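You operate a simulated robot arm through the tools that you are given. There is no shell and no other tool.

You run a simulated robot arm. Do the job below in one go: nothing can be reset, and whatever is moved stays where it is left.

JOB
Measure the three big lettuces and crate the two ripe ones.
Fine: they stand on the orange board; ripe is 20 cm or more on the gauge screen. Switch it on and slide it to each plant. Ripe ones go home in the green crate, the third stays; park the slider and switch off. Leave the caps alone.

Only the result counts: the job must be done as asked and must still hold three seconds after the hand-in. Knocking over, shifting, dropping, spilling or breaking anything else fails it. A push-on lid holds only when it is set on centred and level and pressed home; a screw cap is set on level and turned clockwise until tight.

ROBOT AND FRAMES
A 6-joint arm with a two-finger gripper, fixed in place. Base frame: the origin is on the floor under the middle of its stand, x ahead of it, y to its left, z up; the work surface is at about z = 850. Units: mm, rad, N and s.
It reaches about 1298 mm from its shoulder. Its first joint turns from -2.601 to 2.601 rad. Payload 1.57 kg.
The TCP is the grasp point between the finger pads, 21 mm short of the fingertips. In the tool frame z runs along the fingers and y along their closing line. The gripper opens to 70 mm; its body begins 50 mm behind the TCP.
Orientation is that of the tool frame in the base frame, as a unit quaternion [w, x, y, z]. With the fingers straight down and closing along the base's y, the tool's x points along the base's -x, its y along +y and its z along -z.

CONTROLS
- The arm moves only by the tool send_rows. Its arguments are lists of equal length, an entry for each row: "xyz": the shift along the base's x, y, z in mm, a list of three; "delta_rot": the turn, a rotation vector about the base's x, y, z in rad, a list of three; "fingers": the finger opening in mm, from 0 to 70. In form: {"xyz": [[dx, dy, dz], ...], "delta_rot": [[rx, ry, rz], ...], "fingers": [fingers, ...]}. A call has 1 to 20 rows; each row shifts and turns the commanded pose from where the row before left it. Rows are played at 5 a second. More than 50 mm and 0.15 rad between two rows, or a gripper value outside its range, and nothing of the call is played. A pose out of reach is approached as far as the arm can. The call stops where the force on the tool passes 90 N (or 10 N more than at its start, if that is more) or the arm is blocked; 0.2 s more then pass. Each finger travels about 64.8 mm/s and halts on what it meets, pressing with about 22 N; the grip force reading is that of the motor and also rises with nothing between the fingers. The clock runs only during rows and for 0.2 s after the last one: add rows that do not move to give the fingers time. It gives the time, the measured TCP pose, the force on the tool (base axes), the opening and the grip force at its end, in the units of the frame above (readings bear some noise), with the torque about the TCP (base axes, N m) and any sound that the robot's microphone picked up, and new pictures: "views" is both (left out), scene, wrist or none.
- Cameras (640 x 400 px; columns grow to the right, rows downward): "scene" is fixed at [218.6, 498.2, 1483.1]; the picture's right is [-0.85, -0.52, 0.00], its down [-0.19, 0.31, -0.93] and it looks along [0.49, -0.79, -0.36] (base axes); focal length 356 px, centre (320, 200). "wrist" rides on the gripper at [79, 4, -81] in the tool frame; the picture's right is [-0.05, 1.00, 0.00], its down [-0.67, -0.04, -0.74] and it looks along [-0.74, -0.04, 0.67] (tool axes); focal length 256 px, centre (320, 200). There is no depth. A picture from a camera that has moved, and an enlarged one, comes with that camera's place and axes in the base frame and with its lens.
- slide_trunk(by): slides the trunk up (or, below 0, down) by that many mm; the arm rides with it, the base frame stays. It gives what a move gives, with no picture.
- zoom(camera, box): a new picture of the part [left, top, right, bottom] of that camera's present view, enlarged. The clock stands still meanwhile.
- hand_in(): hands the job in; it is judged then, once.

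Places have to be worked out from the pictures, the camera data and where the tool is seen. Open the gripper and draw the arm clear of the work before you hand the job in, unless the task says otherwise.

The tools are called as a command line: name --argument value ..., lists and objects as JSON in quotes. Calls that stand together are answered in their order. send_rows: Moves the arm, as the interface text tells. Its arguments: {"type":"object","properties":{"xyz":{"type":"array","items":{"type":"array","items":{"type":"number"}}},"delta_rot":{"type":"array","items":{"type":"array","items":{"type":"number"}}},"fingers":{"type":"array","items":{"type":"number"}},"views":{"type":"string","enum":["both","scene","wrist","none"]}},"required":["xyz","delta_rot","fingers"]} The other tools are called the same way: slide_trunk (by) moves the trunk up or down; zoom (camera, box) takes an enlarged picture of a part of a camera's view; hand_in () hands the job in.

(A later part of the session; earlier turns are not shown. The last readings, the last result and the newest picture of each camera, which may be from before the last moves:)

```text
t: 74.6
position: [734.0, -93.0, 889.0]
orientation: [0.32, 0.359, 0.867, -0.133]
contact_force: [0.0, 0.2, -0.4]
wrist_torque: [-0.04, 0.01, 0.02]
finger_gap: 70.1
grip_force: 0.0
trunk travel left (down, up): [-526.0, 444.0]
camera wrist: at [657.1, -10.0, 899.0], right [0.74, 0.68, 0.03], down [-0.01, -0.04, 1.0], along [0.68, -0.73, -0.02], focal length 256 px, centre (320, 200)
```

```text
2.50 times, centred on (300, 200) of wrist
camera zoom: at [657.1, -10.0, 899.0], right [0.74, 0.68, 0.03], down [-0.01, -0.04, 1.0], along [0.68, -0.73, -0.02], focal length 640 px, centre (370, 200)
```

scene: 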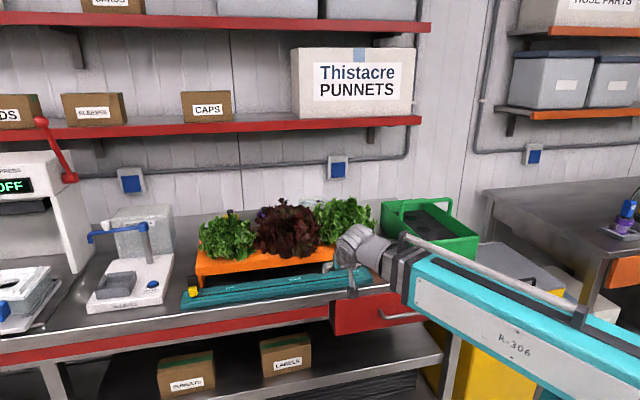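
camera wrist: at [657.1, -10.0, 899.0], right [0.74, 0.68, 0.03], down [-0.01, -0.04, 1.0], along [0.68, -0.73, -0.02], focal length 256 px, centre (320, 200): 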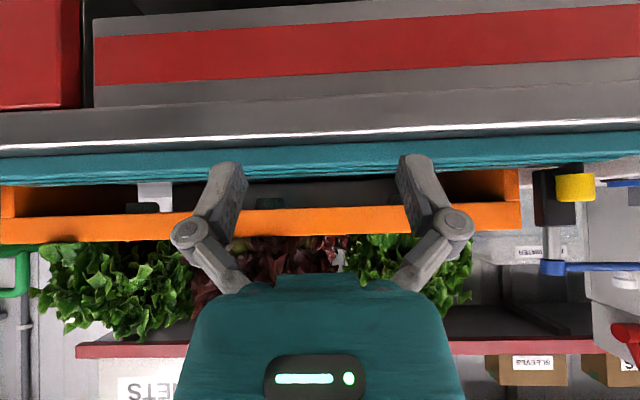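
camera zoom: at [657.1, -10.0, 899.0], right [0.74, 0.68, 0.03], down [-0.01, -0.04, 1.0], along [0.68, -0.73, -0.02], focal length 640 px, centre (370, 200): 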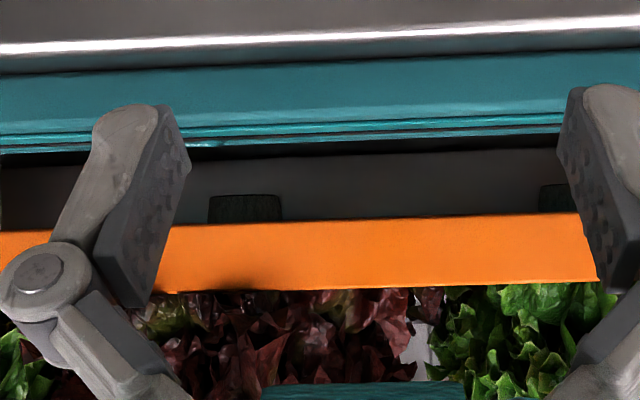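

Triangulated plug axes: RIGHT at about (720.5,-467.4), MIDDLE at about (855.5,-334), plug bottoms ~z 886, board top ~z 930. I raise, return the hand to vertical and go above the RIGHT lettuce.

slide_trunk --by 300

send_rows --xyz '[[0, 0, 0], [0, 0, 0], [0, 0, 0], [0, 0, 0], [0, 0, 0], [0, 0, 0]]' --delta_rot '[[0.1, 0.1, 0], [0.1, 0.1, 0], [0.1, 0.1, 0], [0.1, 0.1, 0], [0.1, 0.1, 0], [0, 0, 0]]' --fingers '[70, 70, 70, 70, 70, 70]' --views "none"

```text
t: 77.6
position: [733.6, -93.3, 1188.0]
orientation: [0.32, 0.359, 0.867, -0.133]
contact_force: [-0.3, 0.1, 0.8]
wrist_torque: [-0.01, 0.02, 0.01]
finger_gap: 70.1
grip_force: 0.0
trunk travel left (down, up): [-826.0, 144.0]
```

```text
t: 79.0
position: [734.7, -94.4, 1145.5]
orientation: [-0.001, 0.383, 0.924, 0.0]
contact_force: [-0.2, -0.5, -0.4]
wrist_torque: [0.02, 0.0, 0.03]
finger_gap: 70.3
grip_force: 0.1
out of reach, approached as far as the arm can: row 1, 2, 3, 4
trunk travel left (down, up): [-826.0, 144.0]
```

The hand is vertical again at z 1145. Moving above the RIGHT lettuce.

send_rows --xyz '[[-1.8, -46.6, 0], [-1.8, -46.6, 0], [-1.8, -46.6, 0], [-1.8, -46.6, 0], [-1.8, -46.6, 0], [-1.8, -46.6, 0], [-1.8, -46.6, 0], [-1.6, -46.6, 0], [0, 0, 0]]' --delta_rot '[[0, 0, 0], [0, 0, 0], [0, 0, 0], [0, 0, 0], [0, 0, 0], [0, 0, 0], [0, 0, 0], [0, 0, 0], [0, 0, 0]]' --fingers '[70, 70, 70, 70, 70, 70, 70, 70, 70]' --views "both"

zoom --camera "wrist" --box '[200, 60, 440, 280]'

zoom --camera "scene" --box '[290, 130, 410, 270]'

```text
t: 81.0
position: [719.9, -464.6, 1143.5]
orientation: [-0.001, 0.383, 0.924, 0.0]
contact_force: [0.4, -0.1, 0.6]
wrist_torque: [0.02, -0.01, 0.02]
finger_gap: 69.9
grip_force: 0.0
trunk travel left (down, up): [-826.0, 144.0]
camera wrist: at [666.0, -406.1, 1225.6], right [0.74, 0.67, 0.0], down [0.45, -0.5, 0.74], along [0.5, -0.55, -0.67], focal length 256 px, centre (320, 200)
```

scene: 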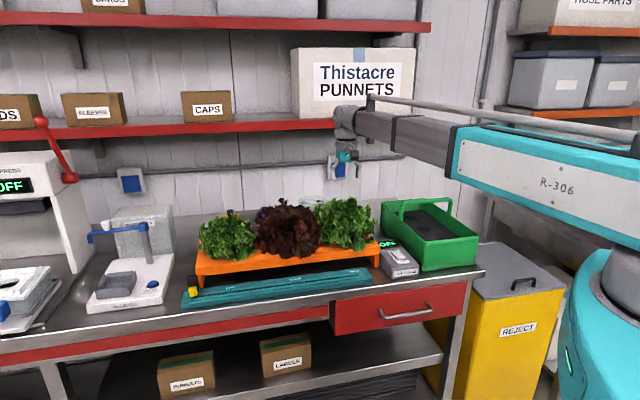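
wrist: 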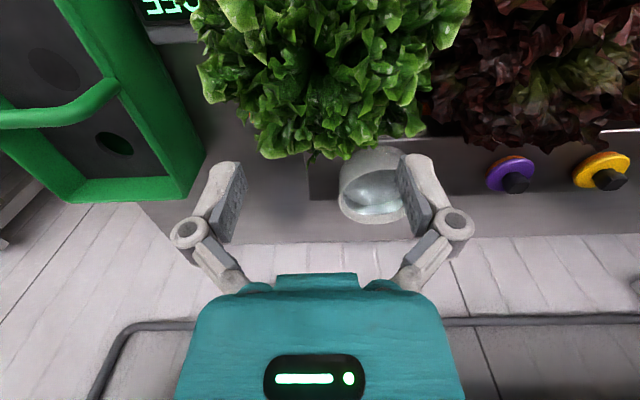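

```text
1.82 times, centred on (320, 170) of wrist
camera zoom: at [666.0, -406.1, 1225.6], right [0.74, 0.67, 0.0], down [0.45, -0.5, 0.74], along [0.5, -0.55, -0.67], focal length 465 px, centre (320, 254)
```

zoom: 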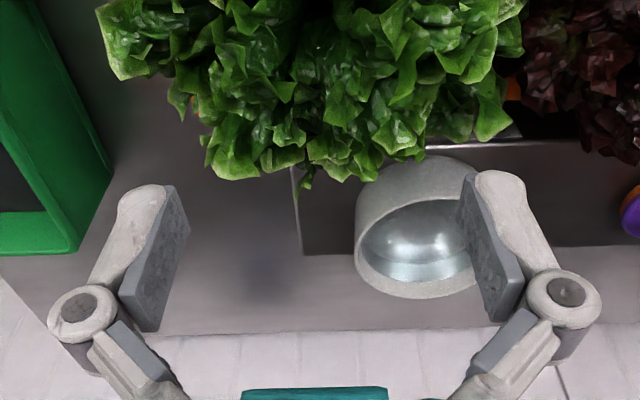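

```text
2.86 times, centred on (350, 200) of scene
camera zoom: at [218.6, 498.2, 1483.1], right [-0.85, -0.52, 0.0], down [-0.19, 0.31, -0.93], along [0.49, -0.79, -0.36], focal length 1018 px, centre (234, 200)
```

zoom: 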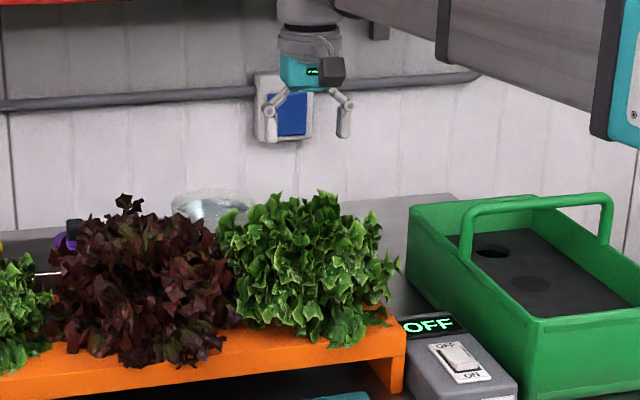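

Alignment over the RIGHT lettuce looks right (foliage back edge at n≈940 fits a centre at n≈840). I descend into the foliage in steps, watching the force.

slide_trunk --by -70

slide_trunk --by -25

send_rows --xyz '[[0, 0, 0]]' --delta_rot '[[0, 0, 0]]' --fingers '[70]' --views "both"

zoom --camera "scene" --box '[290, 150, 410, 270]'

```text
t: 82.1
position: [719.8, -465.4, 1073.9]
orientation: [0.0, 0.383, 0.924, 0.0]
contact_force: [0.6, -0.3, -0.2]
wrist_torque: [0.0, -0.03, 0.01]
finger_gap: 69.9
grip_force: 0.1
trunk travel left (down, up): [-756.0, 214.0]
```

```text
t: 82.8
position: [719.4, -464.8, 1049.9]
orientation: [-0.001, 0.383, 0.924, 0.0]
contact_force: [0.2, 0.7, 0.0]
wrist_torque: [0.01, -0.02, 0.0]
finger_gap: 69.9
grip_force: 0.0
trunk travel left (down, up): [-731.0, 239.0]
```

```text
t: 83.2
position: [719.4, -464.9, 1049.5]
orientation: [-0.001, 0.383, 0.924, 0.001]
contact_force: [0.2, -0.5, -0.1]
wrist_torque: [0.01, 0.02, -0.01]
finger_gap: 70.1
grip_force: 0.0
trunk travel left (down, up): [-731.0, 239.0]
camera wrist: at [666.2, -405.8, 1130.6], right [0.74, 0.67, 0.0], down [0.45, -0.5, 0.74], along [0.5, -0.55, -0.67], focal length 256 px, centre (320, 200)
```

scene: 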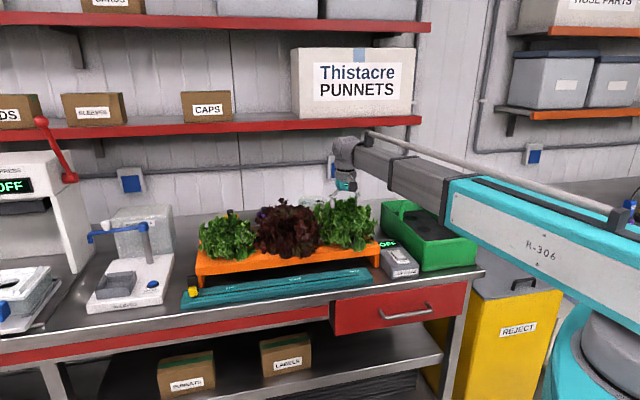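
wrist: 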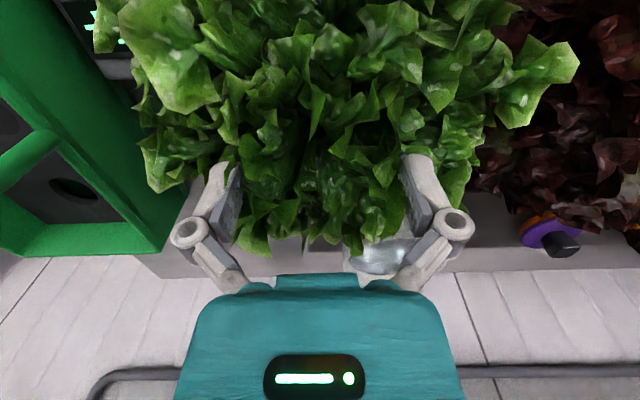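

```text
3.33 times, centred on (350, 210) of scene
camera zoom: at [218.6, 498.2, 1483.1], right [-0.85, -0.52, 0.0], down [-0.19, 0.31, -0.93], along [0.49, -0.79, -0.36], focal length 1188 px, centre (220, 167)
```

zoom: 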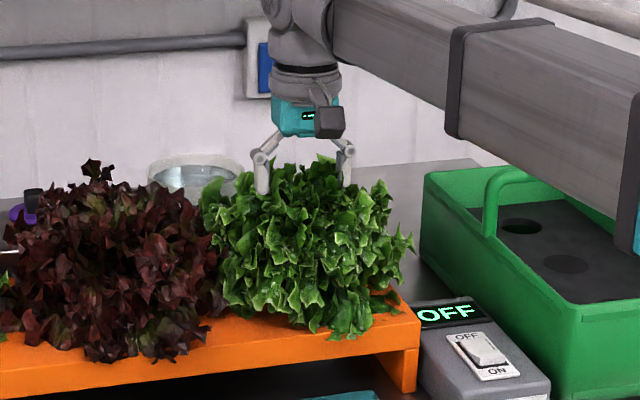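

No contact force in the foliage. I continue down in 15 mm steps.

slide_trunk --by -15

slide_trunk --by -15

send_rows --xyz '[[0, 0, 0]]' --delta_rot '[[0, 0, 0]]' --fingers '[70]' --views "wrist"

zoom --camera "scene" --box '[290, 150, 410, 270]'

```text
t: 83.8
position: [719.1, -464.1, 1034.8]
orientation: [-0.001, 0.382, 0.924, 0.0]
contact_force: [0.2, 0.3, 0.3]
wrist_torque: [-0.02, 0.0, 0.01]
finger_gap: 69.9
grip_force: 0.0
trunk travel left (down, up): [-716.0, 254.0]
```

```text
t: 84.5
position: [719.5, -465.6, 1019.6]
orientation: [0.0, 0.383, 0.924, 0.001]
contact_force: [-0.7, 0.8, -0.6]
wrist_torque: [0.01, 0.01, 0.02]
finger_gap: 69.9
grip_force: 0.2
trunk travel left (down, up): [-701.0, 269.0]
```

```text
t: 84.8
position: [719.5, -465.2, 1018.2]
orientation: [-0.001, 0.383, 0.924, 0.0]
contact_force: [0.4, 0.4, 0.2]
wrist_torque: [0.0, 0.02, 0.0]
finger_gap: 69.9
grip_force: 0.0
trunk travel left (down, up): [-701.0, 269.0]
camera wrist: at [666.2, -405.8, 1100.6], right [0.74, 0.67, 0.0], down [0.45, -0.5, 0.74], along [0.5, -0.55, -0.67], focal length 256 px, centre (320, 200)
```

wrist: 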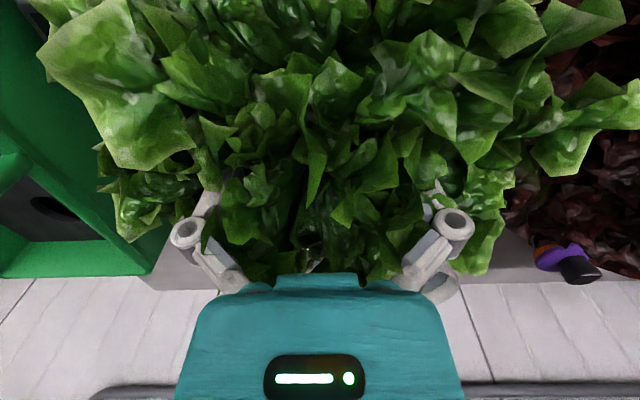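

```text
3.33 times, centred on (350, 210) of scene
camera zoom: at [218.6, 498.2, 1483.1], right [-0.85, -0.52, 0.0], down [-0.19, 0.31, -0.93], along [0.49, -0.79, -0.36], focal length 1188 px, centre (220, 167)
```

zoom: 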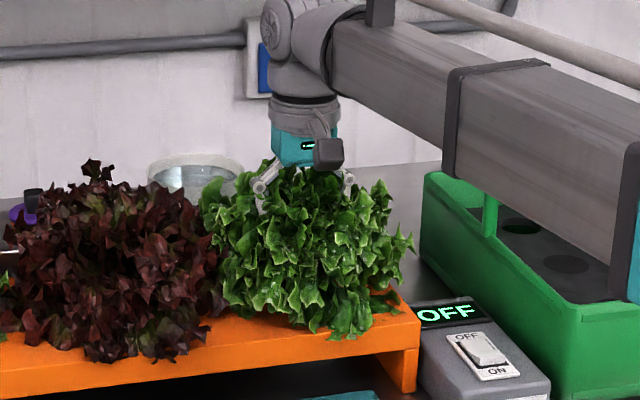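

Still no contact at TCP z≈1018. I close here to test whether there is a graspable core at this height.

send_rows --xyz '[[0, 0, 0], [0, 0, 0], [0, 0, 0], [0, 0, 0], [0, 0, 0]]' --delta_rot '[[0, 0, 0], [0, 0, 0], [0, 0, 0], [0, 0, 0], [0, 0, 0]]' --fingers '[20, 20, 20, 20, 20]' --views "wrist"

```text
t: 86.0
position: [718.8, -464.8, 1019.4]
orientation: [0.0, 0.383, 0.924, 0.0]
contact_force: [3.1, -1.8, 12.6]
wrist_torque: [-0.08, -0.07, 0.01]
finger_gap: 58.7
grip_force: 21.9
trunk travel left (down, up): [-701.0, 269.0]
camera wrist: at [665.8, -405.5, 1101.1], right [0.74, 0.67, 0.0], down [0.45, -0.5, 0.75], along [0.5, -0.55, -0.67], focal length 256 px, centre (320, 200)
```

wrist: 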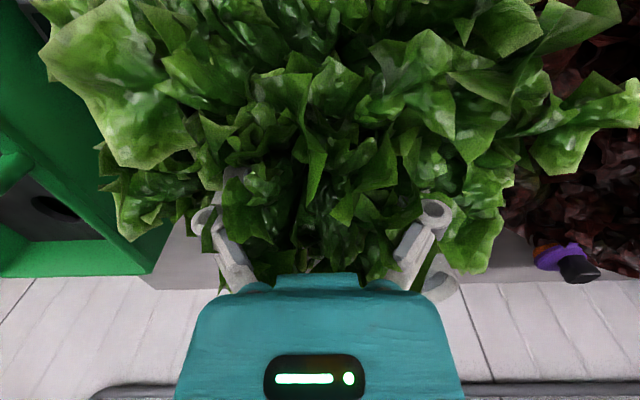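

The fingers stopped at 58.7 mm with a 12.6 N upward push, so the core is domed and I'm gripping above its widest part. I reopen and go lower in small steps.

send_rows --xyz '[[0, 0, 0], [0, 0, 0]]' --delta_rot '[[0, 0, 0], [0, 0, 0]]' --fingers '[70, 70]' --views "none"

slide_trunk --by -10

slide_trunk --by -8

send_rows --xyz '[[0, 0, 0], [0, 0, 0], [0, 0, 0], [0, 0, 0]]' --delta_rot '[[0, 0, 0], [0, 0, 0], [0, 0, 0], [0, 0, 0]]' --fingers '[20, 20, 20, 20]' --views "wrist"

```text
t: 86.7
position: [719.9, -465.1, 1020.6]
orientation: [-0.002, 0.384, 0.923, 0.0]
contact_force: [-0.2, 0.1, 0.7]
wrist_torque: [-0.02, 0.02, 0.03]
finger_gap: 70.0
grip_force: 0.1
trunk travel left (down, up): [-701.0, 269.0]
```

```text
t: 87.2
position: [720.0, -465.0, 1009.9]
orientation: [0.0, 0.383, 0.924, 0.0]
contact_force: [-0.1, 0.4, 0.6]
wrist_torque: [0.03, 0.04, 0.02]
finger_gap: 69.6
grip_force: 0.1
trunk travel left (down, up): [-691.0, 279.0]
```

```text
t: 87.8
position: [719.9, -464.6, 1001.2]
orientation: [0.001, 0.383, 0.924, 0.0]
contact_force: [0.1, 0.8, -0.2]
wrist_torque: [-0.02, 0.02, -0.03]
finger_gap: 70.1
grip_force: 0.1
trunk travel left (down, up): [-683.0, 287.0]
```

```text
t: 88.8
position: [719.7, -463.9, 1002.0]
orientation: [0.001, 0.382, 0.924, 0.001]
contact_force: [2.8, -1.5, 5.8]
wrist_torque: [-0.11, 0.01, -0.01]
finger_gap: 67.0
grip_force: 22.4
trunk travel left (down, up): [-683.0, 287.0]
camera wrist: at [666.1, -405.7, 1082.8], right [0.74, 0.67, 0.0], down [0.45, -0.5, 0.74], along [0.5, -0.55, -0.67], focal length 256 px, centre (320, 200)
```

wrist: 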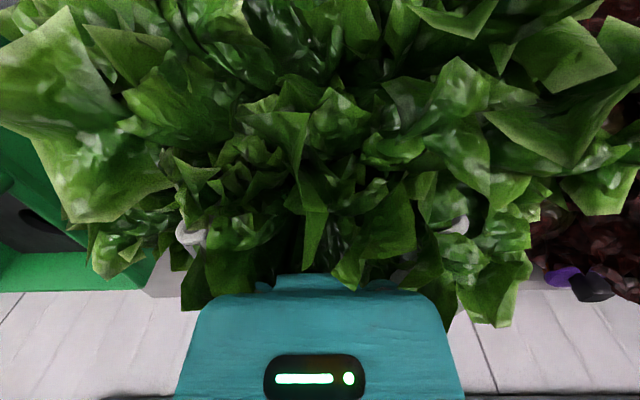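

The core is about 67 mm at its widest, centred near z≈982. I reopen and lower 17 mm more so the pads sit at the equator, watching for contact.

send_rows --xyz '[[0, 0, 0], [0, 0, 0]]' --delta_rot '[[0, 0, 0], [0, 0, 0]]' --fingers '[70, 70]' --views "none"

slide_trunk --by -6

slide_trunk --by -6

slide_trunk --by -5

```text
t: 89.4
position: [719.3, -466.0, 1001.0]
orientation: [-0.001, 0.382, 0.924, 0.001]
contact_force: [1.6, -0.2, 0.7]
wrist_torque: [0.01, 0.02, -0.03]
finger_gap: 70.0
grip_force: 0.0
trunk travel left (down, up): [-683.0, 287.0]
```

```text
t: 90.0
position: [719.5, -465.6, 994.3]
orientation: [-0.001, 0.382, 0.924, 0.0]
contact_force: [-0.5, 0.6, 0.1]
wrist_torque: [0.0, -0.01, 0.01]
finger_gap: 70.1
grip_force: 0.2
trunk travel left (down, up): [-677.0, 293.0]
```

```text
t: 90.5
position: [720.3, -465.1, 990.0]
orientation: [-0.001, 0.383, 0.924, 0.001]
contact_force: [-0.3, 0.4, -0.3]
wrist_torque: [-0.01, 0.0, 0.03]
finger_gap: 70.0
grip_force: 0.0
trunk travel left (down, up): [-671.0, 299.0]
```

```text
t: 91.0
position: [719.4, -464.6, 984.5]
orientation: [0.0, 0.382, 0.924, 0.0]
contact_force: [0.5, 0.3, 0.2]
wrist_torque: [0.0, -0.02, 0.03]
finger_gap: 70.2
grip_force: 0.1
trunk travel left (down, up): [-666.0, 304.0]
```

No contact all the way down. Closing to see the gap at this height.

send_rows --xyz '[[0, 0, 0], [0, 0, 0], [0, 0, 0], [0, 0, 0]]' --delta_rot '[[0, 0, 0], [0, 0, 0], [0, 0, 0], [0, 0, 0]]' --fingers '[20, 20, 20, 20]' --views "wrist"

zoom --camera "scene" --box '[290, 150, 410, 270]'

```text
t: 92.0
position: [718.7, -465.6, 984.4]
orientation: [0.0, 0.382, 0.924, 0.001]
contact_force: [1.9, -0.8, 5.9]
wrist_torque: [-0.01, 0.04, -0.01]
finger_gap: 67.1
grip_force: 22.4
trunk travel left (down, up): [-666.0, 304.0]
camera wrist: at [666.2, -405.7, 1065.8], right [0.74, 0.67, 0.0], down [0.45, -0.5, 0.74], along [0.5, -0.55, -0.67], focal length 256 px, centre (320, 200)
```

wrist: 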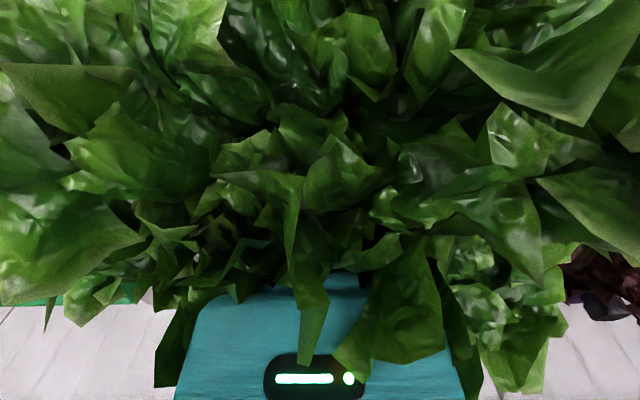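

```text
3.33 times, centred on (350, 210) of scene
camera zoom: at [218.6, 498.2, 1483.1], right [-0.85, -0.52, 0.0], down [-0.19, 0.31, -0.93], along [0.49, -0.79, -0.36], focal length 1188 px, centre (220, 167)
```

zoom: 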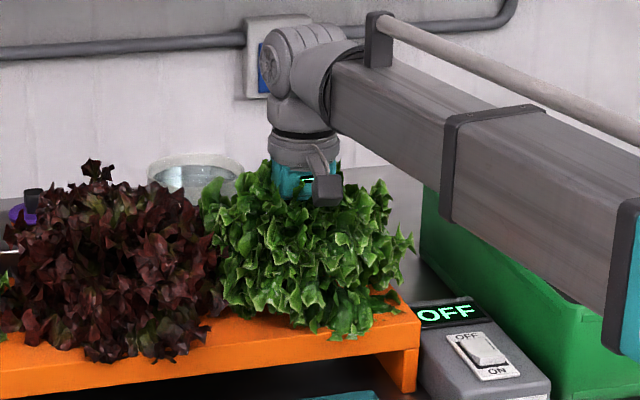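

The grip holds a 67 mm core at TCP z=984. I lift slowly and check that it comes along.

slide_trunk --by 20

slide_trunk --by 60

send_rows --xyz '[[0, 0, 0]]' --delta_rot '[[0, 0, 0]]' --fingers '[20]' --views "both"

zoom --camera "scene" --box '[290, 130, 410, 270]'

```text
t: 92.7
position: [719.0, -463.6, 1003.7]
orientation: [0.0, 0.383, 0.924, 0.0]
contact_force: [0.2, 0.3, -2.1]
wrist_torque: [0.0, 0.0, -0.01]
finger_gap: 67.0
grip_force: 22.0
trunk travel left (down, up): [-686.0, 284.0]
```

```text
t: 93.7
position: [720.1, -466.0, 1064.2]
orientation: [-0.002, 0.382, 0.924, 0.0]
contact_force: [-0.3, 0.5, -2.2]
wrist_torque: [-0.02, 0.02, -0.01]
finger_gap: 67.0
grip_force: 21.8
trunk travel left (down, up): [-746.0, 224.0]
```

```text
t: 94.1
position: [718.5, -465.1, 1064.0]
orientation: [0.0, 0.383, 0.924, 0.0]
contact_force: [-0.2, 0.6, -1.5]
wrist_torque: [0.02, -0.01, 0.0]
finger_gap: 66.9
grip_force: 22.9
trunk travel left (down, up): [-746.0, 224.0]
camera wrist: at [666.4, -405.9, 1145.4], right [0.74, 0.67, 0.0], down [0.45, -0.5, 0.74], along [0.5, -0.55, -0.67], focal length 256 px, centre (320, 200)
```

scene: 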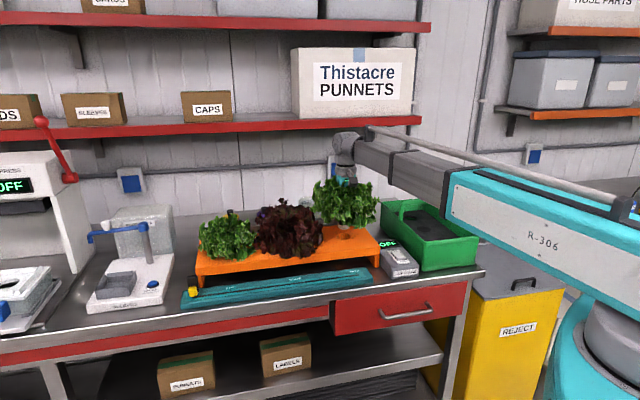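
wrist: 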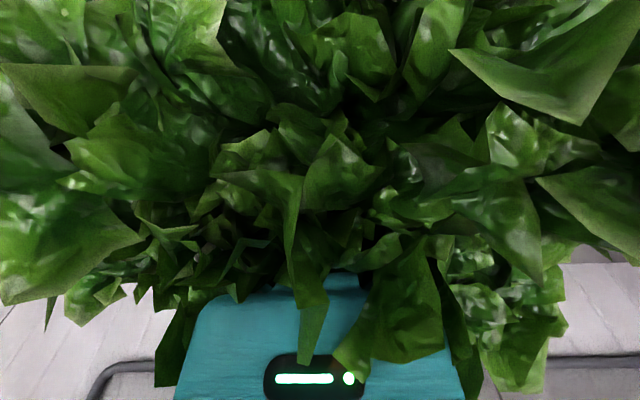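

```text
2.86 times, centred on (350, 200) of scene
camera zoom: at [218.6, 498.2, 1483.1], right [-0.85, -0.52, 0.0], down [-0.19, 0.31, -0.93], along [0.49, -0.79, -0.36], focal length 1018 px, centre (234, 200)
```

zoom: 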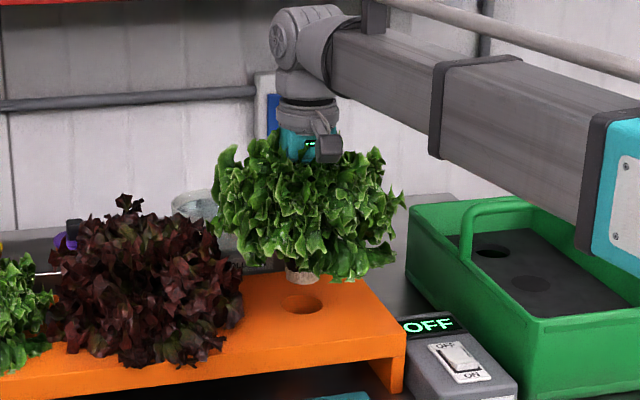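

The lettuce came up cleanly (≈2 N) showing its tan plug, and the board hole is visible. I zoom to check how the plug sits relative to the gripper, then lift higher.

slide_trunk --by 95

zoom --camera "scene" --box '[310, 120, 390, 240]'

zoom --camera "scene" --box '[370, 185, 490, 275]'

```text
t: 95.4
position: [720.9, -464.8, 1159.4]
orientation: [-0.001, 0.383, 0.924, 0.0]
contact_force: [-0.1, -0.5, -2.1]
wrist_torque: [0.01, 0.0, -0.03]
finger_gap: 67.2
grip_force: 21.9
trunk travel left (down, up): [-841.0, 129.0]
```

```text
3.33 times, centred on (350, 180) of scene
camera zoom: at [218.6, 498.2, 1483.1], right [-0.85, -0.52, 0.0], down [-0.19, 0.31, -0.93], along [0.49, -0.79, -0.36], focal length 1188 px, centre (220, 267)
```

zoom: 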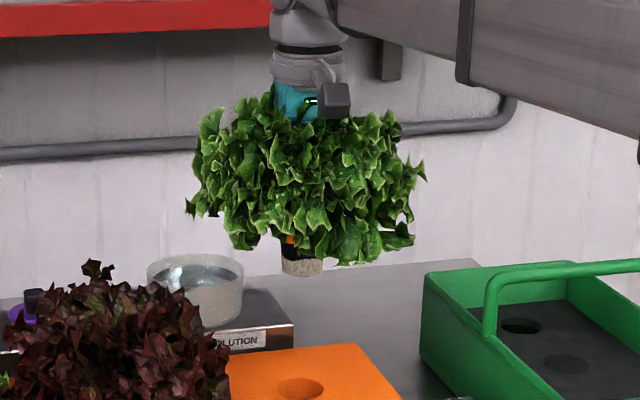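

```text
4.44 times, centred on (430, 230) of scene
camera zoom: at [218.6, 498.2, 1483.1], right [-0.85, -0.52, 0.0], down [-0.19, 0.31, -0.93], along [0.49, -0.79, -0.36], focal length 1584 px, centre (-169, 67)
```

zoom: 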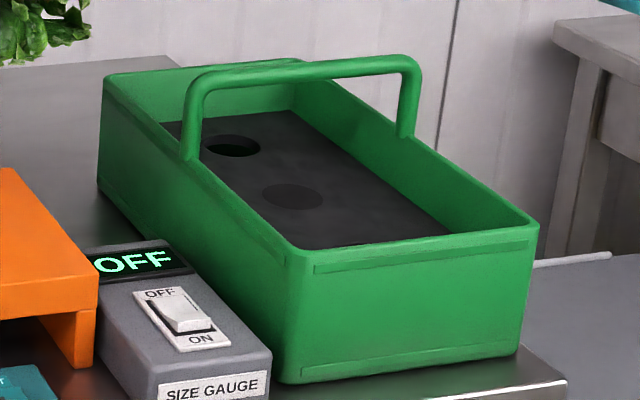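

The plug hangs straight below the gripper (within ~2 mm), bottom at z≈1061, clear of the crate handle (≈1021). I carry it to above the back hole at about (589.5,-776), yawing −45° so the camera housing stays clear of the handle.

send_rows --xyz '[[-16.4, -38.9, 0], [-16.4, -38.9, 0], [-16.4, -38.9, 0], [-16.4, -38.9, 0], [-16.4, -38.9, 0], [-16.4, -38.9, 0], [-16.4, -38.9, 0], [-16.4, -38.9, 0], [0, 0, 0], [0, 0, 0]]' --delta_rot '[[0, 0, -0.098], [0, 0, -0.098], [0, 0, -0.098], [0, 0, -0.098], [0, 0, -0.098], [0, 0, -0.098], [0, 0, -0.098], [0, 0, -0.098], [0, 0, 0], [0, 0, 0]]' --fingers '[20, 20, 20, 20, 20, 20, 20, 20, 20, 20]' --views "both"

zoom --camera "scene" --box '[360, 130, 490, 270]'

```text
t: 97.6
position: [587.3, -777.2, 1159.2]
orientation: [-0.002, 0.706, 0.708, 0.0]
contact_force: [0.7, 0.5, -2.0]
wrist_torque: [-0.04, -0.01, -0.02]
finger_gap: 66.7
grip_force: 22.5
trunk travel left (down, up): [-841.0, 129.0]
camera wrist: at [590.8, -698.3, 1240.4], right [1.0, -0.05, 0.0], down [-0.03, -0.67, 0.74], along [-0.04, -0.74, -0.67], focal length 256 px, centre (320, 200)
```

scene: 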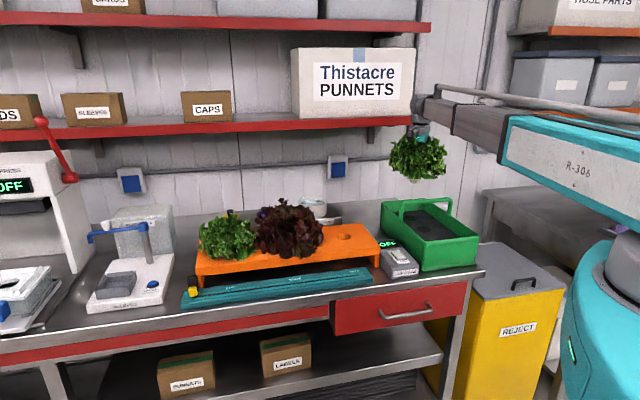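
wrist: 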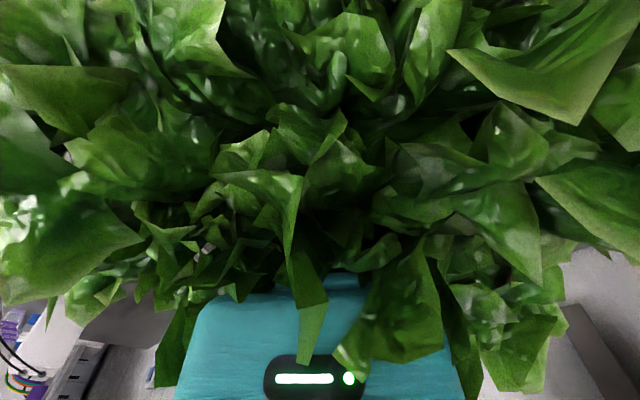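

```text
2.86 times, centred on (425, 200) of scene
camera zoom: at [218.6, 498.2, 1483.1], right [-0.85, -0.52, 0.0], down [-0.19, 0.31, -0.93], along [0.49, -0.79, -0.36], focal length 1018 px, centre (20, 200)
```

zoom: 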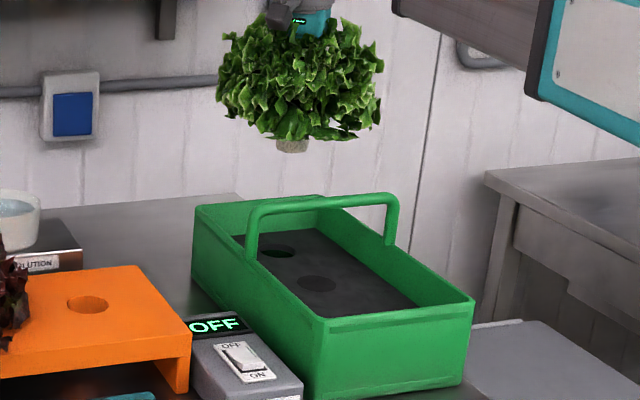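

At TCP z 1159 the plug is ~3 mm off to the image right of the hole; I correct by (+2,+1.2) to (589.4,-776) and lower 100 mm for a closer check.

send_rows --xyz '[[2, 1.3, 0], [0, 0, 0]]' --delta_rot '[[0, 0, 0], [0, 0, 0]]' --fingers '[20, 20]' --views "none"

slide_trunk --by -90

zoom --camera "scene" --box '[370, 170, 470, 260]'

zoom --camera "wrist" --box '[0, 0, 640, 400]'

```text
t: 98.2
position: [590.5, -775.5, 1159.1]
orientation: [-0.001, 0.706, 0.708, 0.001]
contact_force: [0.4, -0.1, -1.4]
wrist_torque: [0.02, 0.0, -0.04]
finger_gap: 67.0
grip_force: 21.9
trunk travel left (down, up): [-841.0, 129.0]
```

```text
t: 99.5
position: [589.8, -776.2, 1069.6]
orientation: [-0.001, 0.707, 0.708, 0.0]
contact_force: [-0.1, -1.0, -2.0]
wrist_torque: [0.0, 0.01, 0.04]
finger_gap: 67.0
grip_force: 21.7
trunk travel left (down, up): [-751.0, 219.0]
```

```text
4.44 times, centred on (420, 215) of scene
camera zoom: at [218.6, 498.2, 1483.1], right [-0.85, -0.52, 0.0], down [-0.19, 0.31, -0.93], along [0.49, -0.79, -0.36], focal length 1584 px, centre (-124, 133)
```

zoom: 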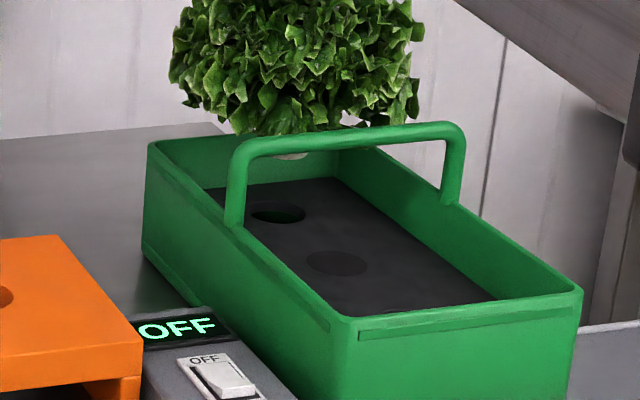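

```text
1.00 times, centred on (320, 200) of wrist (not enlarged: the box is as wide or as high as the picture)
camera zoom: at [593.5, -696.8, 1150.5], right [1.0, -0.05, 0.0], down [-0.03, -0.67, 0.74], along [-0.04, -0.74, -0.67], focal length 256 px, centre (320, 200)
```

zoom: 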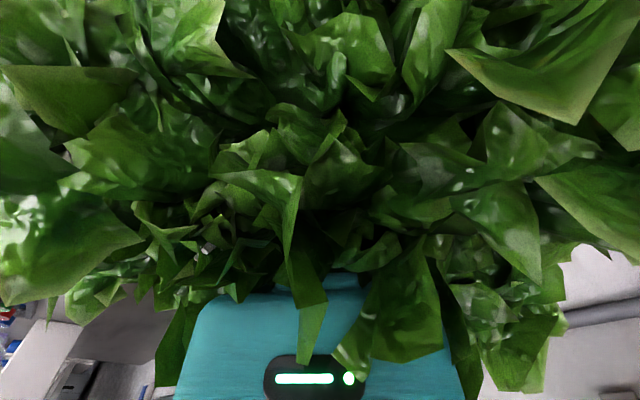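

Lateral alignment is within ~1.5 mm. I lower until the plug bottom is just above the insert so I can compare it directly with the hole.

slide_trunk --by -52

zoom --camera "scene" --box '[370, 170, 470, 260]'

zoom --camera "scene" --box '[390, 195, 440, 235]'

```text
t: 100.4
position: [590.2, -775.9, 1017.2]
orientation: [-0.001, 0.707, 0.708, 0.001]
contact_force: [-0.3, -1.1, -1.8]
wrist_torque: [0.01, -0.03, -0.01]
finger_gap: 67.1
grip_force: 21.5
trunk travel left (down, up): [-699.0, 271.0]
```

```text
4.44 times, centred on (420, 215) of scene
camera zoom: at [218.6, 498.2, 1483.1], right [-0.85, -0.52, 0.0], down [-0.19, 0.31, -0.93], along [0.49, -0.79, -0.36], focal length 1584 px, centre (-124, 133)
```

zoom: 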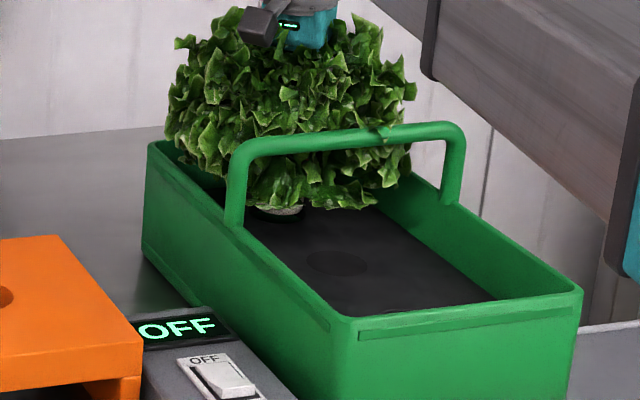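

```text
10.00 times, centred on (415, 215) of scene
camera zoom: at [218.6, 498.2, 1483.1], right [-0.85, -0.52, 0.0], down [-0.19, 0.31, -0.93], along [0.49, -0.79, -0.36], focal length 3563 px, centre (-630, 50)
```

zoom: 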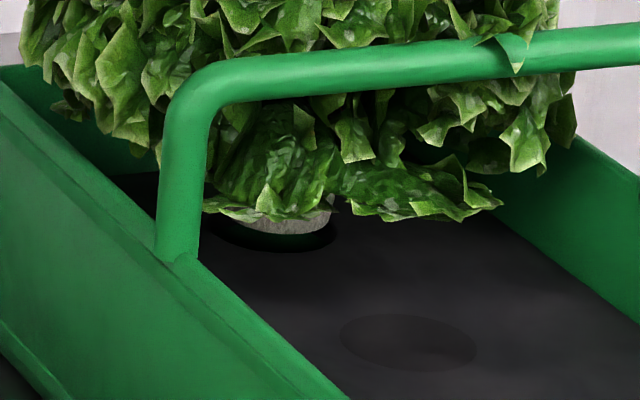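

The plug sits ~3 mm right of the hole centre in the picture, and maybe a few mm toward the camera. I nudge (+4,-1.5), lower 5 mm more, and compare again.

send_rows --xyz '[[4, -1.5, 0], [0, 0, 0]]' --delta_rot '[[0, 0, 0], [0, 0, 0]]' --fingers '[20, 20]' --views "none"

slide_trunk --by -5

zoom --camera "scene" --box '[395, 200, 431, 222.5]'

```text
t: 101.0
position: [594.3, -777.8, 1016.4]
orientation: [0.0, 0.706, 0.708, 0.0]
contact_force: [0.5, 0.1, -2.1]
wrist_torque: [0.0, -0.02, 0.0]
finger_gap: 67.1
grip_force: 22.2
trunk travel left (down, up): [-699.0, 271.0]
```

```text
t: 101.5
position: [592.5, -777.6, 1011.5]
orientation: [-0.001, 0.707, 0.707, 0.002]
contact_force: [0.5, -0.3, -1.4]
wrist_torque: [0.01, -0.04, 0.0]
finger_gap: 67.1
grip_force: 21.4
trunk travel left (down, up): [-694.0, 276.0]
```

```text
16.00 times, centred on (413, 211) of scene
camera zoom: at [218.6, 498.2, 1483.1], right [-0.85, -0.52, 0.0], down [-0.19, 0.31, -0.93], along [0.49, -0.79, -0.36], focal length 5701 px, centre (-1168, 20)
```

zoom: 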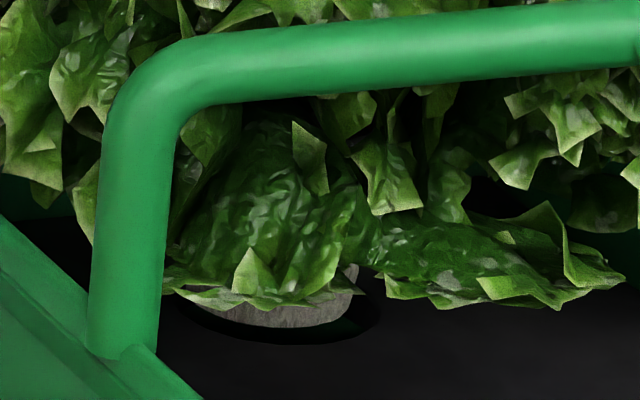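

Now laterally centred; the plug may still be ~2–3 mm too near the camera. I nudge (+1.3,-2.2) and lower 4 mm, checking the force and picture.

send_rows --xyz '[[1.3, -2.2, 0], [0, 0, 0]]' --delta_rot '[[0, 0, 0], [0, 0, 0]]' --fingers '[20, 20]' --views "none"

slide_trunk --by -4

zoom --camera "scene" --box '[395, 200, 431, 222.5]'

```text
t: 102.1
position: [594.5, -780.0, 1011.6]
orientation: [-0.001, 0.707, 0.707, 0.0]
contact_force: [0.6, -0.8, -3.0]
wrist_torque: [0.01, 0.03, 0.0]
finger_gap: 66.8
grip_force: 21.7
trunk travel left (down, up): [-694.0, 276.0]
```

```text
t: 102.7
position: [595.1, -780.6, 1008.7]
orientation: [0.0, 0.706, 0.708, 0.0]
contact_force: [-0.6, -0.4, -2.0]
wrist_torque: [0.0, 0.01, -0.02]
finger_gap: 67.3
grip_force: 22.4
trunk travel left (down, up): [-690.0, 280.0]
```

```text
16.00 times, centred on (413, 211) of scene
camera zoom: at [218.6, 498.2, 1483.1], right [-0.85, -0.52, 0.0], down [-0.19, 0.31, -0.93], along [0.49, -0.79, -0.36], focal length 5701 px, centre (-1168, 20)
```

zoom: 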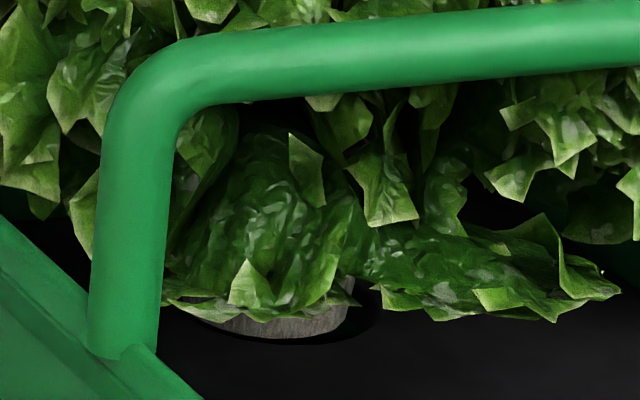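

Plug bottom is about at insert level and inside the hole outline (gap ~3 mm at the front). I nudge another 2 mm away from the camera and lower while watching the force.

send_rows --xyz '[[1, -1.8, 0], [0, 0, 0]]' --delta_rot '[[0, 0, 0], [0, 0, 0]]' --fingers '[20, 20]' --views "none"

slide_trunk --by -5

slide_trunk --by -5

zoom --camera "scene" --box '[395, 200, 431, 222.5]'

```text
t: 103.2
position: [596.2, -782.4, 1007.7]
orientation: [-0.002, 0.707, 0.707, 0.0]
contact_force: [-0.5, -0.5, -1.6]
wrist_torque: [-0.01, -0.02, -0.01]
finger_gap: 67.2
grip_force: 21.6
trunk travel left (down, up): [-690.0, 280.0]
```

```text
t: 103.8
position: [596.1, -781.7, 1003.0]
orientation: [0.0, 0.706, 0.708, 0.001]
contact_force: [-0.1, 0.7, -2.8]
wrist_torque: [0.03, 0.0, -0.04]
finger_gap: 67.1
grip_force: 22.2
trunk travel left (down, up): [-685.0, 285.0]
```

```text
t: 104.3
position: [596.0, -782.8, 998.7]
orientation: [0.0, 0.706, 0.708, 0.001]
contact_force: [-0.3, 0.0, -1.7]
wrist_torque: [0.0, 0.0, 0.01]
finger_gap: 67.0
grip_force: 22.1
trunk travel left (down, up): [-680.0, 290.0]
```

```text
16.00 times, centred on (413, 211) of scene
camera zoom: at [218.6, 498.2, 1483.1], right [-0.85, -0.52, 0.0], down [-0.19, 0.31, -0.93], along [0.49, -0.79, -0.36], focal length 5701 px, centre (-1168, 20)
```

zoom: 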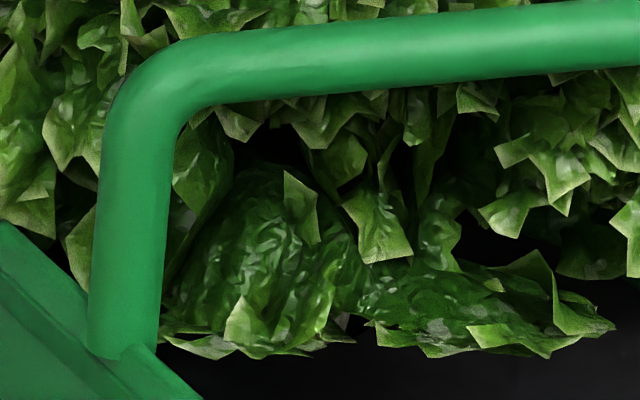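

No contact force, so the plug is entering the hole. I continue lowering in steps toward the expected seat at TCP z≈962.

slide_trunk --by -12

slide_trunk --by -10

slide_trunk --by -6

zoom --camera "scene" --box '[370, 160, 470, 250]'

```text
t: 104.9
position: [595.8, -782.3, 986.0]
orientation: [0.0, 0.706, 0.708, 0.0]
contact_force: [0.0, 0.8, -1.7]
wrist_torque: [-0.03, 0.01, -0.02]
finger_gap: 66.9
grip_force: 21.7
trunk travel left (down, up): [-668.0, 302.0]
```

```text
t: 105.5
position: [596.0, -781.5, 975.7]
orientation: [-0.001, 0.706, 0.708, 0.0]
contact_force: [1.2, -0.1, -0.3]
wrist_torque: [-0.02, -0.02, 0.01]
finger_gap: 66.8
grip_force: 21.8
trunk travel left (down, up): [-658.0, 312.0]
```

```text
t: 106.1
position: [595.6, -782.3, 970.1]
orientation: [-0.001, 0.707, 0.708, 0.0]
contact_force: [-2.5, 1.2, -1.9]
wrist_torque: [0.0, 0.07, -0.01]
finger_gap: 67.0
grip_force: 21.9
trunk travel left (down, up): [-652.0, 318.0]
```

```text
4.44 times, centred on (420, 205) of scene
camera zoom: at [218.6, 498.2, 1483.1], right [-0.85, -0.52, 0.0], down [-0.19, 0.31, -0.93], along [0.49, -0.79, -0.36], focal length 1584 px, centre (-124, 178)
```

zoom: 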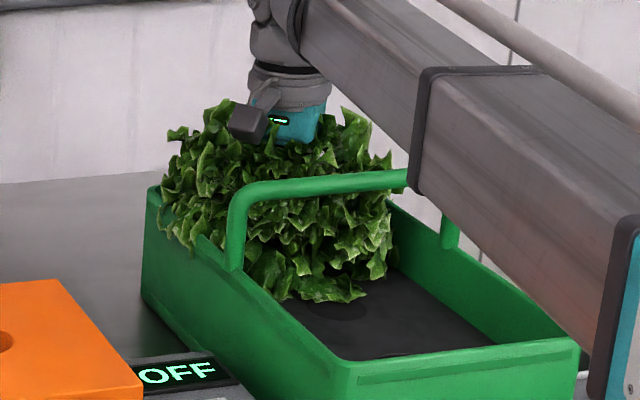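

A light side force (toward the front) appears: the plug touches the hole's far side. I ease back 2 mm and continue down.

send_rows --xyz '[[-1.6, 1.3, 0], [0, 0, 0]]' --delta_rot '[[0, 0, 0], [0, 0, 0]]' --fingers '[20, 20]' --views "none"

slide_trunk --by -4

slide_trunk --by -3

```text
t: 106.7
position: [593.3, -780.6, 969.7]
orientation: [0.0, 0.706, 0.708, 0.001]
contact_force: [-0.5, 0.4, -2.0]
wrist_torque: [-0.01, -0.02, 0.03]
finger_gap: 66.8
grip_force: 21.4
trunk travel left (down, up): [-652.0, 318.0]
```

```text
t: 107.2
position: [593.5, -781.2, 966.2]
orientation: [-0.002, 0.707, 0.707, 0.001]
contact_force: [0.0, -0.4, -2.5]
wrist_torque: [-0.03, 0.01, 0.02]
finger_gap: 66.9
grip_force: 21.8
trunk travel left (down, up): [-648.0, 322.0]
```

```text
t: 107.7
position: [594.0, -780.2, 964.6]
orientation: [0.0, 0.707, 0.708, 0.0]
contact_force: [2.1, -3.8, 8.9]
wrist_torque: [0.0, 0.02, -0.08]
finger_gap: 67.1
grip_force: 21.9
trunk travel left (down, up): [-645.0, 325.0]
```

Contact at TCP z≈964.6 with +9 N: the lettuce is seated (predicted 962–964). I open the fingers fully and rise slowly.

send_rows --xyz '[[0, 0, 0], [0, 0, 0], [0, 0, 0]]' --delta_rot '[[0, 0, 0], [0, 0, 0], [0, 0, 0]]' --fingers '[70, 70, 70]' --views "none"

slide_trunk --by 15

slide_trunk --by 25

zoom --camera "scene" --box '[370, 160, 470, 250]'

```text
t: 108.5
position: [594.2, -780.3, 964.5]
orientation: [-0.001, 0.706, 0.708, 0.0]
contact_force: [-0.8, -0.1, 0.3]
wrist_torque: [0.02, -0.02, -0.05]
finger_gap: 69.9
grip_force: 0.0
trunk travel left (down, up): [-645.0, 325.0]
```

```text
t: 109.1
position: [593.1, -779.8, 978.5]
orientation: [-0.001, 0.707, 0.708, 0.0]
contact_force: [-0.8, 0.2, -0.7]
wrist_torque: [0.02, -0.02, -0.01]
finger_gap: 69.7
grip_force: 0.0
trunk travel left (down, up): [-660.0, 310.0]
```

```text
t: 109.8
position: [592.6, -779.6, 1003.8]
orientation: [-0.001, 0.707, 0.708, 0.001]
contact_force: [-0.4, 1.1, 0.1]
wrist_torque: [0.0, 0.01, 0.01]
finger_gap: 69.9
grip_force: 0.1
trunk travel left (down, up): [-685.0, 285.0]
```

```text
4.44 times, centred on (420, 205) of scene
camera zoom: at [218.6, 498.2, 1483.1], right [-0.85, -0.52, 0.0], down [-0.19, 0.31, -0.93], along [0.49, -0.79, -0.36], focal length 1584 px, centre (-124, 178)
```

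zoom: 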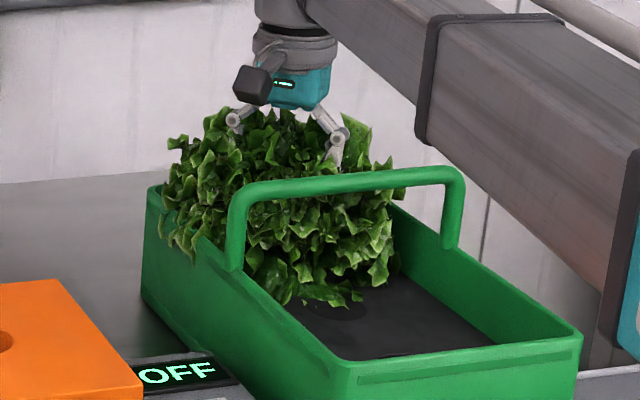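

The lettuce stayed in its hole upright. I raise clear and go to the MIDDLE lettuce, yawing back to −45°.

slide_trunk --by 150

send_rows --xyz '[[23.8, 40.7, 0], [23.8, 40.7, 0], [23.8, 40.7, 0], [23.8, 40.7, 0], [23.8, 40.7, 0], [23.8, 40.7, 0], [23.8, 40.7, 0], [23.8, 40.7, 0], [23.8, 40.7, 0], [23.8, 40.7, 0], [23.8, 40.7, 0], [0, 0, 0]]' --delta_rot '[[0, 0, 0.0714], [0, 0, 0.0714], [0, 0, 0.0714], [0, 0, 0.0714], [0, 0, 0.0714], [0, 0, 0.0714], [0, 0, 0.0714], [0, 0, 0.0714], [0, 0, 0.0714], [0, 0, 0.0714], [0, 0, 0.0714], [0, 0, 0]]' --fingers '[70, 70, 70, 70, 70, 70, 70, 70, 70, 70, 70, 70]' --views "both"

zoom --camera "scene" --box '[370, 160, 490, 280]'

zoom --camera "scene" --box '[240, 120, 360, 270]'

```text
t: 111.6
position: [593.6, -780.0, 1153.4]
orientation: [-0.001, 0.707, 0.707, 0.001]
contact_force: [1.2, 0.2, 0.6]
wrist_torque: [-0.03, 0.0, 0.03]
finger_gap: 69.9
grip_force: 0.0
trunk travel left (down, up): [-835.0, 135.0]
```

```text
t: 114.2
position: [856.7, -331.9, 1153.1]
orientation: [0.0, 0.381, 0.924, 0.0]
contact_force: [-0.5, 0.1, -0.3]
wrist_torque: [-0.02, 0.01, 0.01]
finger_gap: 70.1
grip_force: 0.1
out of reach, approached as far as the arm can: row 11
trunk travel left (down, up): [-835.0, 135.0]
camera wrist: at [803.4, -273.0, 1234.6], right [0.74, 0.67, 0.0], down [0.45, -0.49, 0.74], along [0.5, -0.55, -0.67], focal length 256 px, centre (320, 200)
```

scene: 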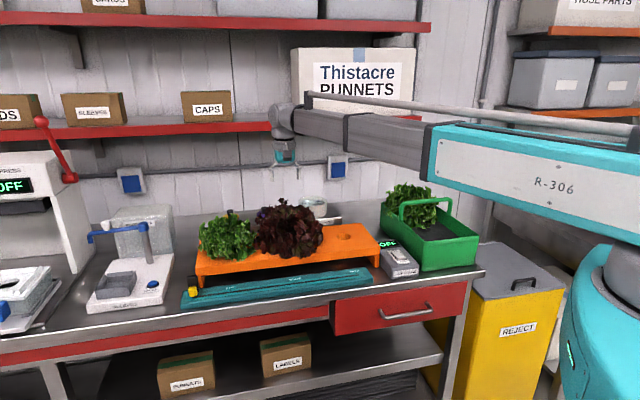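
wrist: 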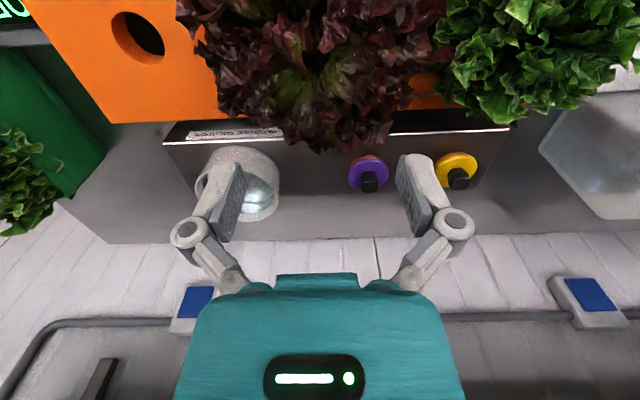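

```text
3.33 times, centred on (430, 220) of scene
camera zoom: at [218.6, 498.2, 1483.1], right [-0.85, -0.52, 0.0], down [-0.19, 0.31, -0.93], along [0.49, -0.79, -0.36], focal length 1188 px, centre (-47, 133)
```

zoom: 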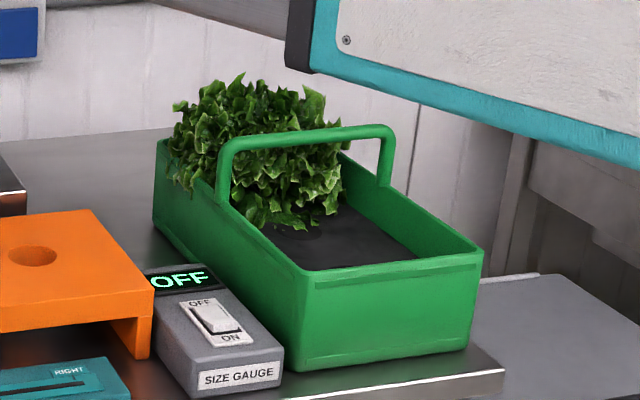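

```text
2.67 times, centred on (300, 195) of scene
camera zoom: at [218.6, 498.2, 1483.1], right [-0.85, -0.52, 0.0], down [-0.19, 0.31, -0.93], along [0.49, -0.79, -0.36], focal length 950 px, centre (373, 213)
```

zoom: 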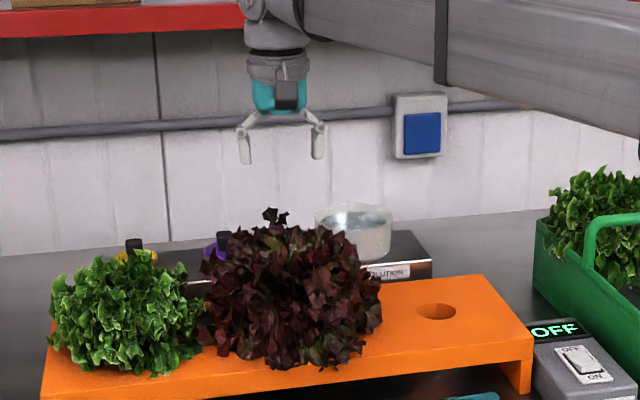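

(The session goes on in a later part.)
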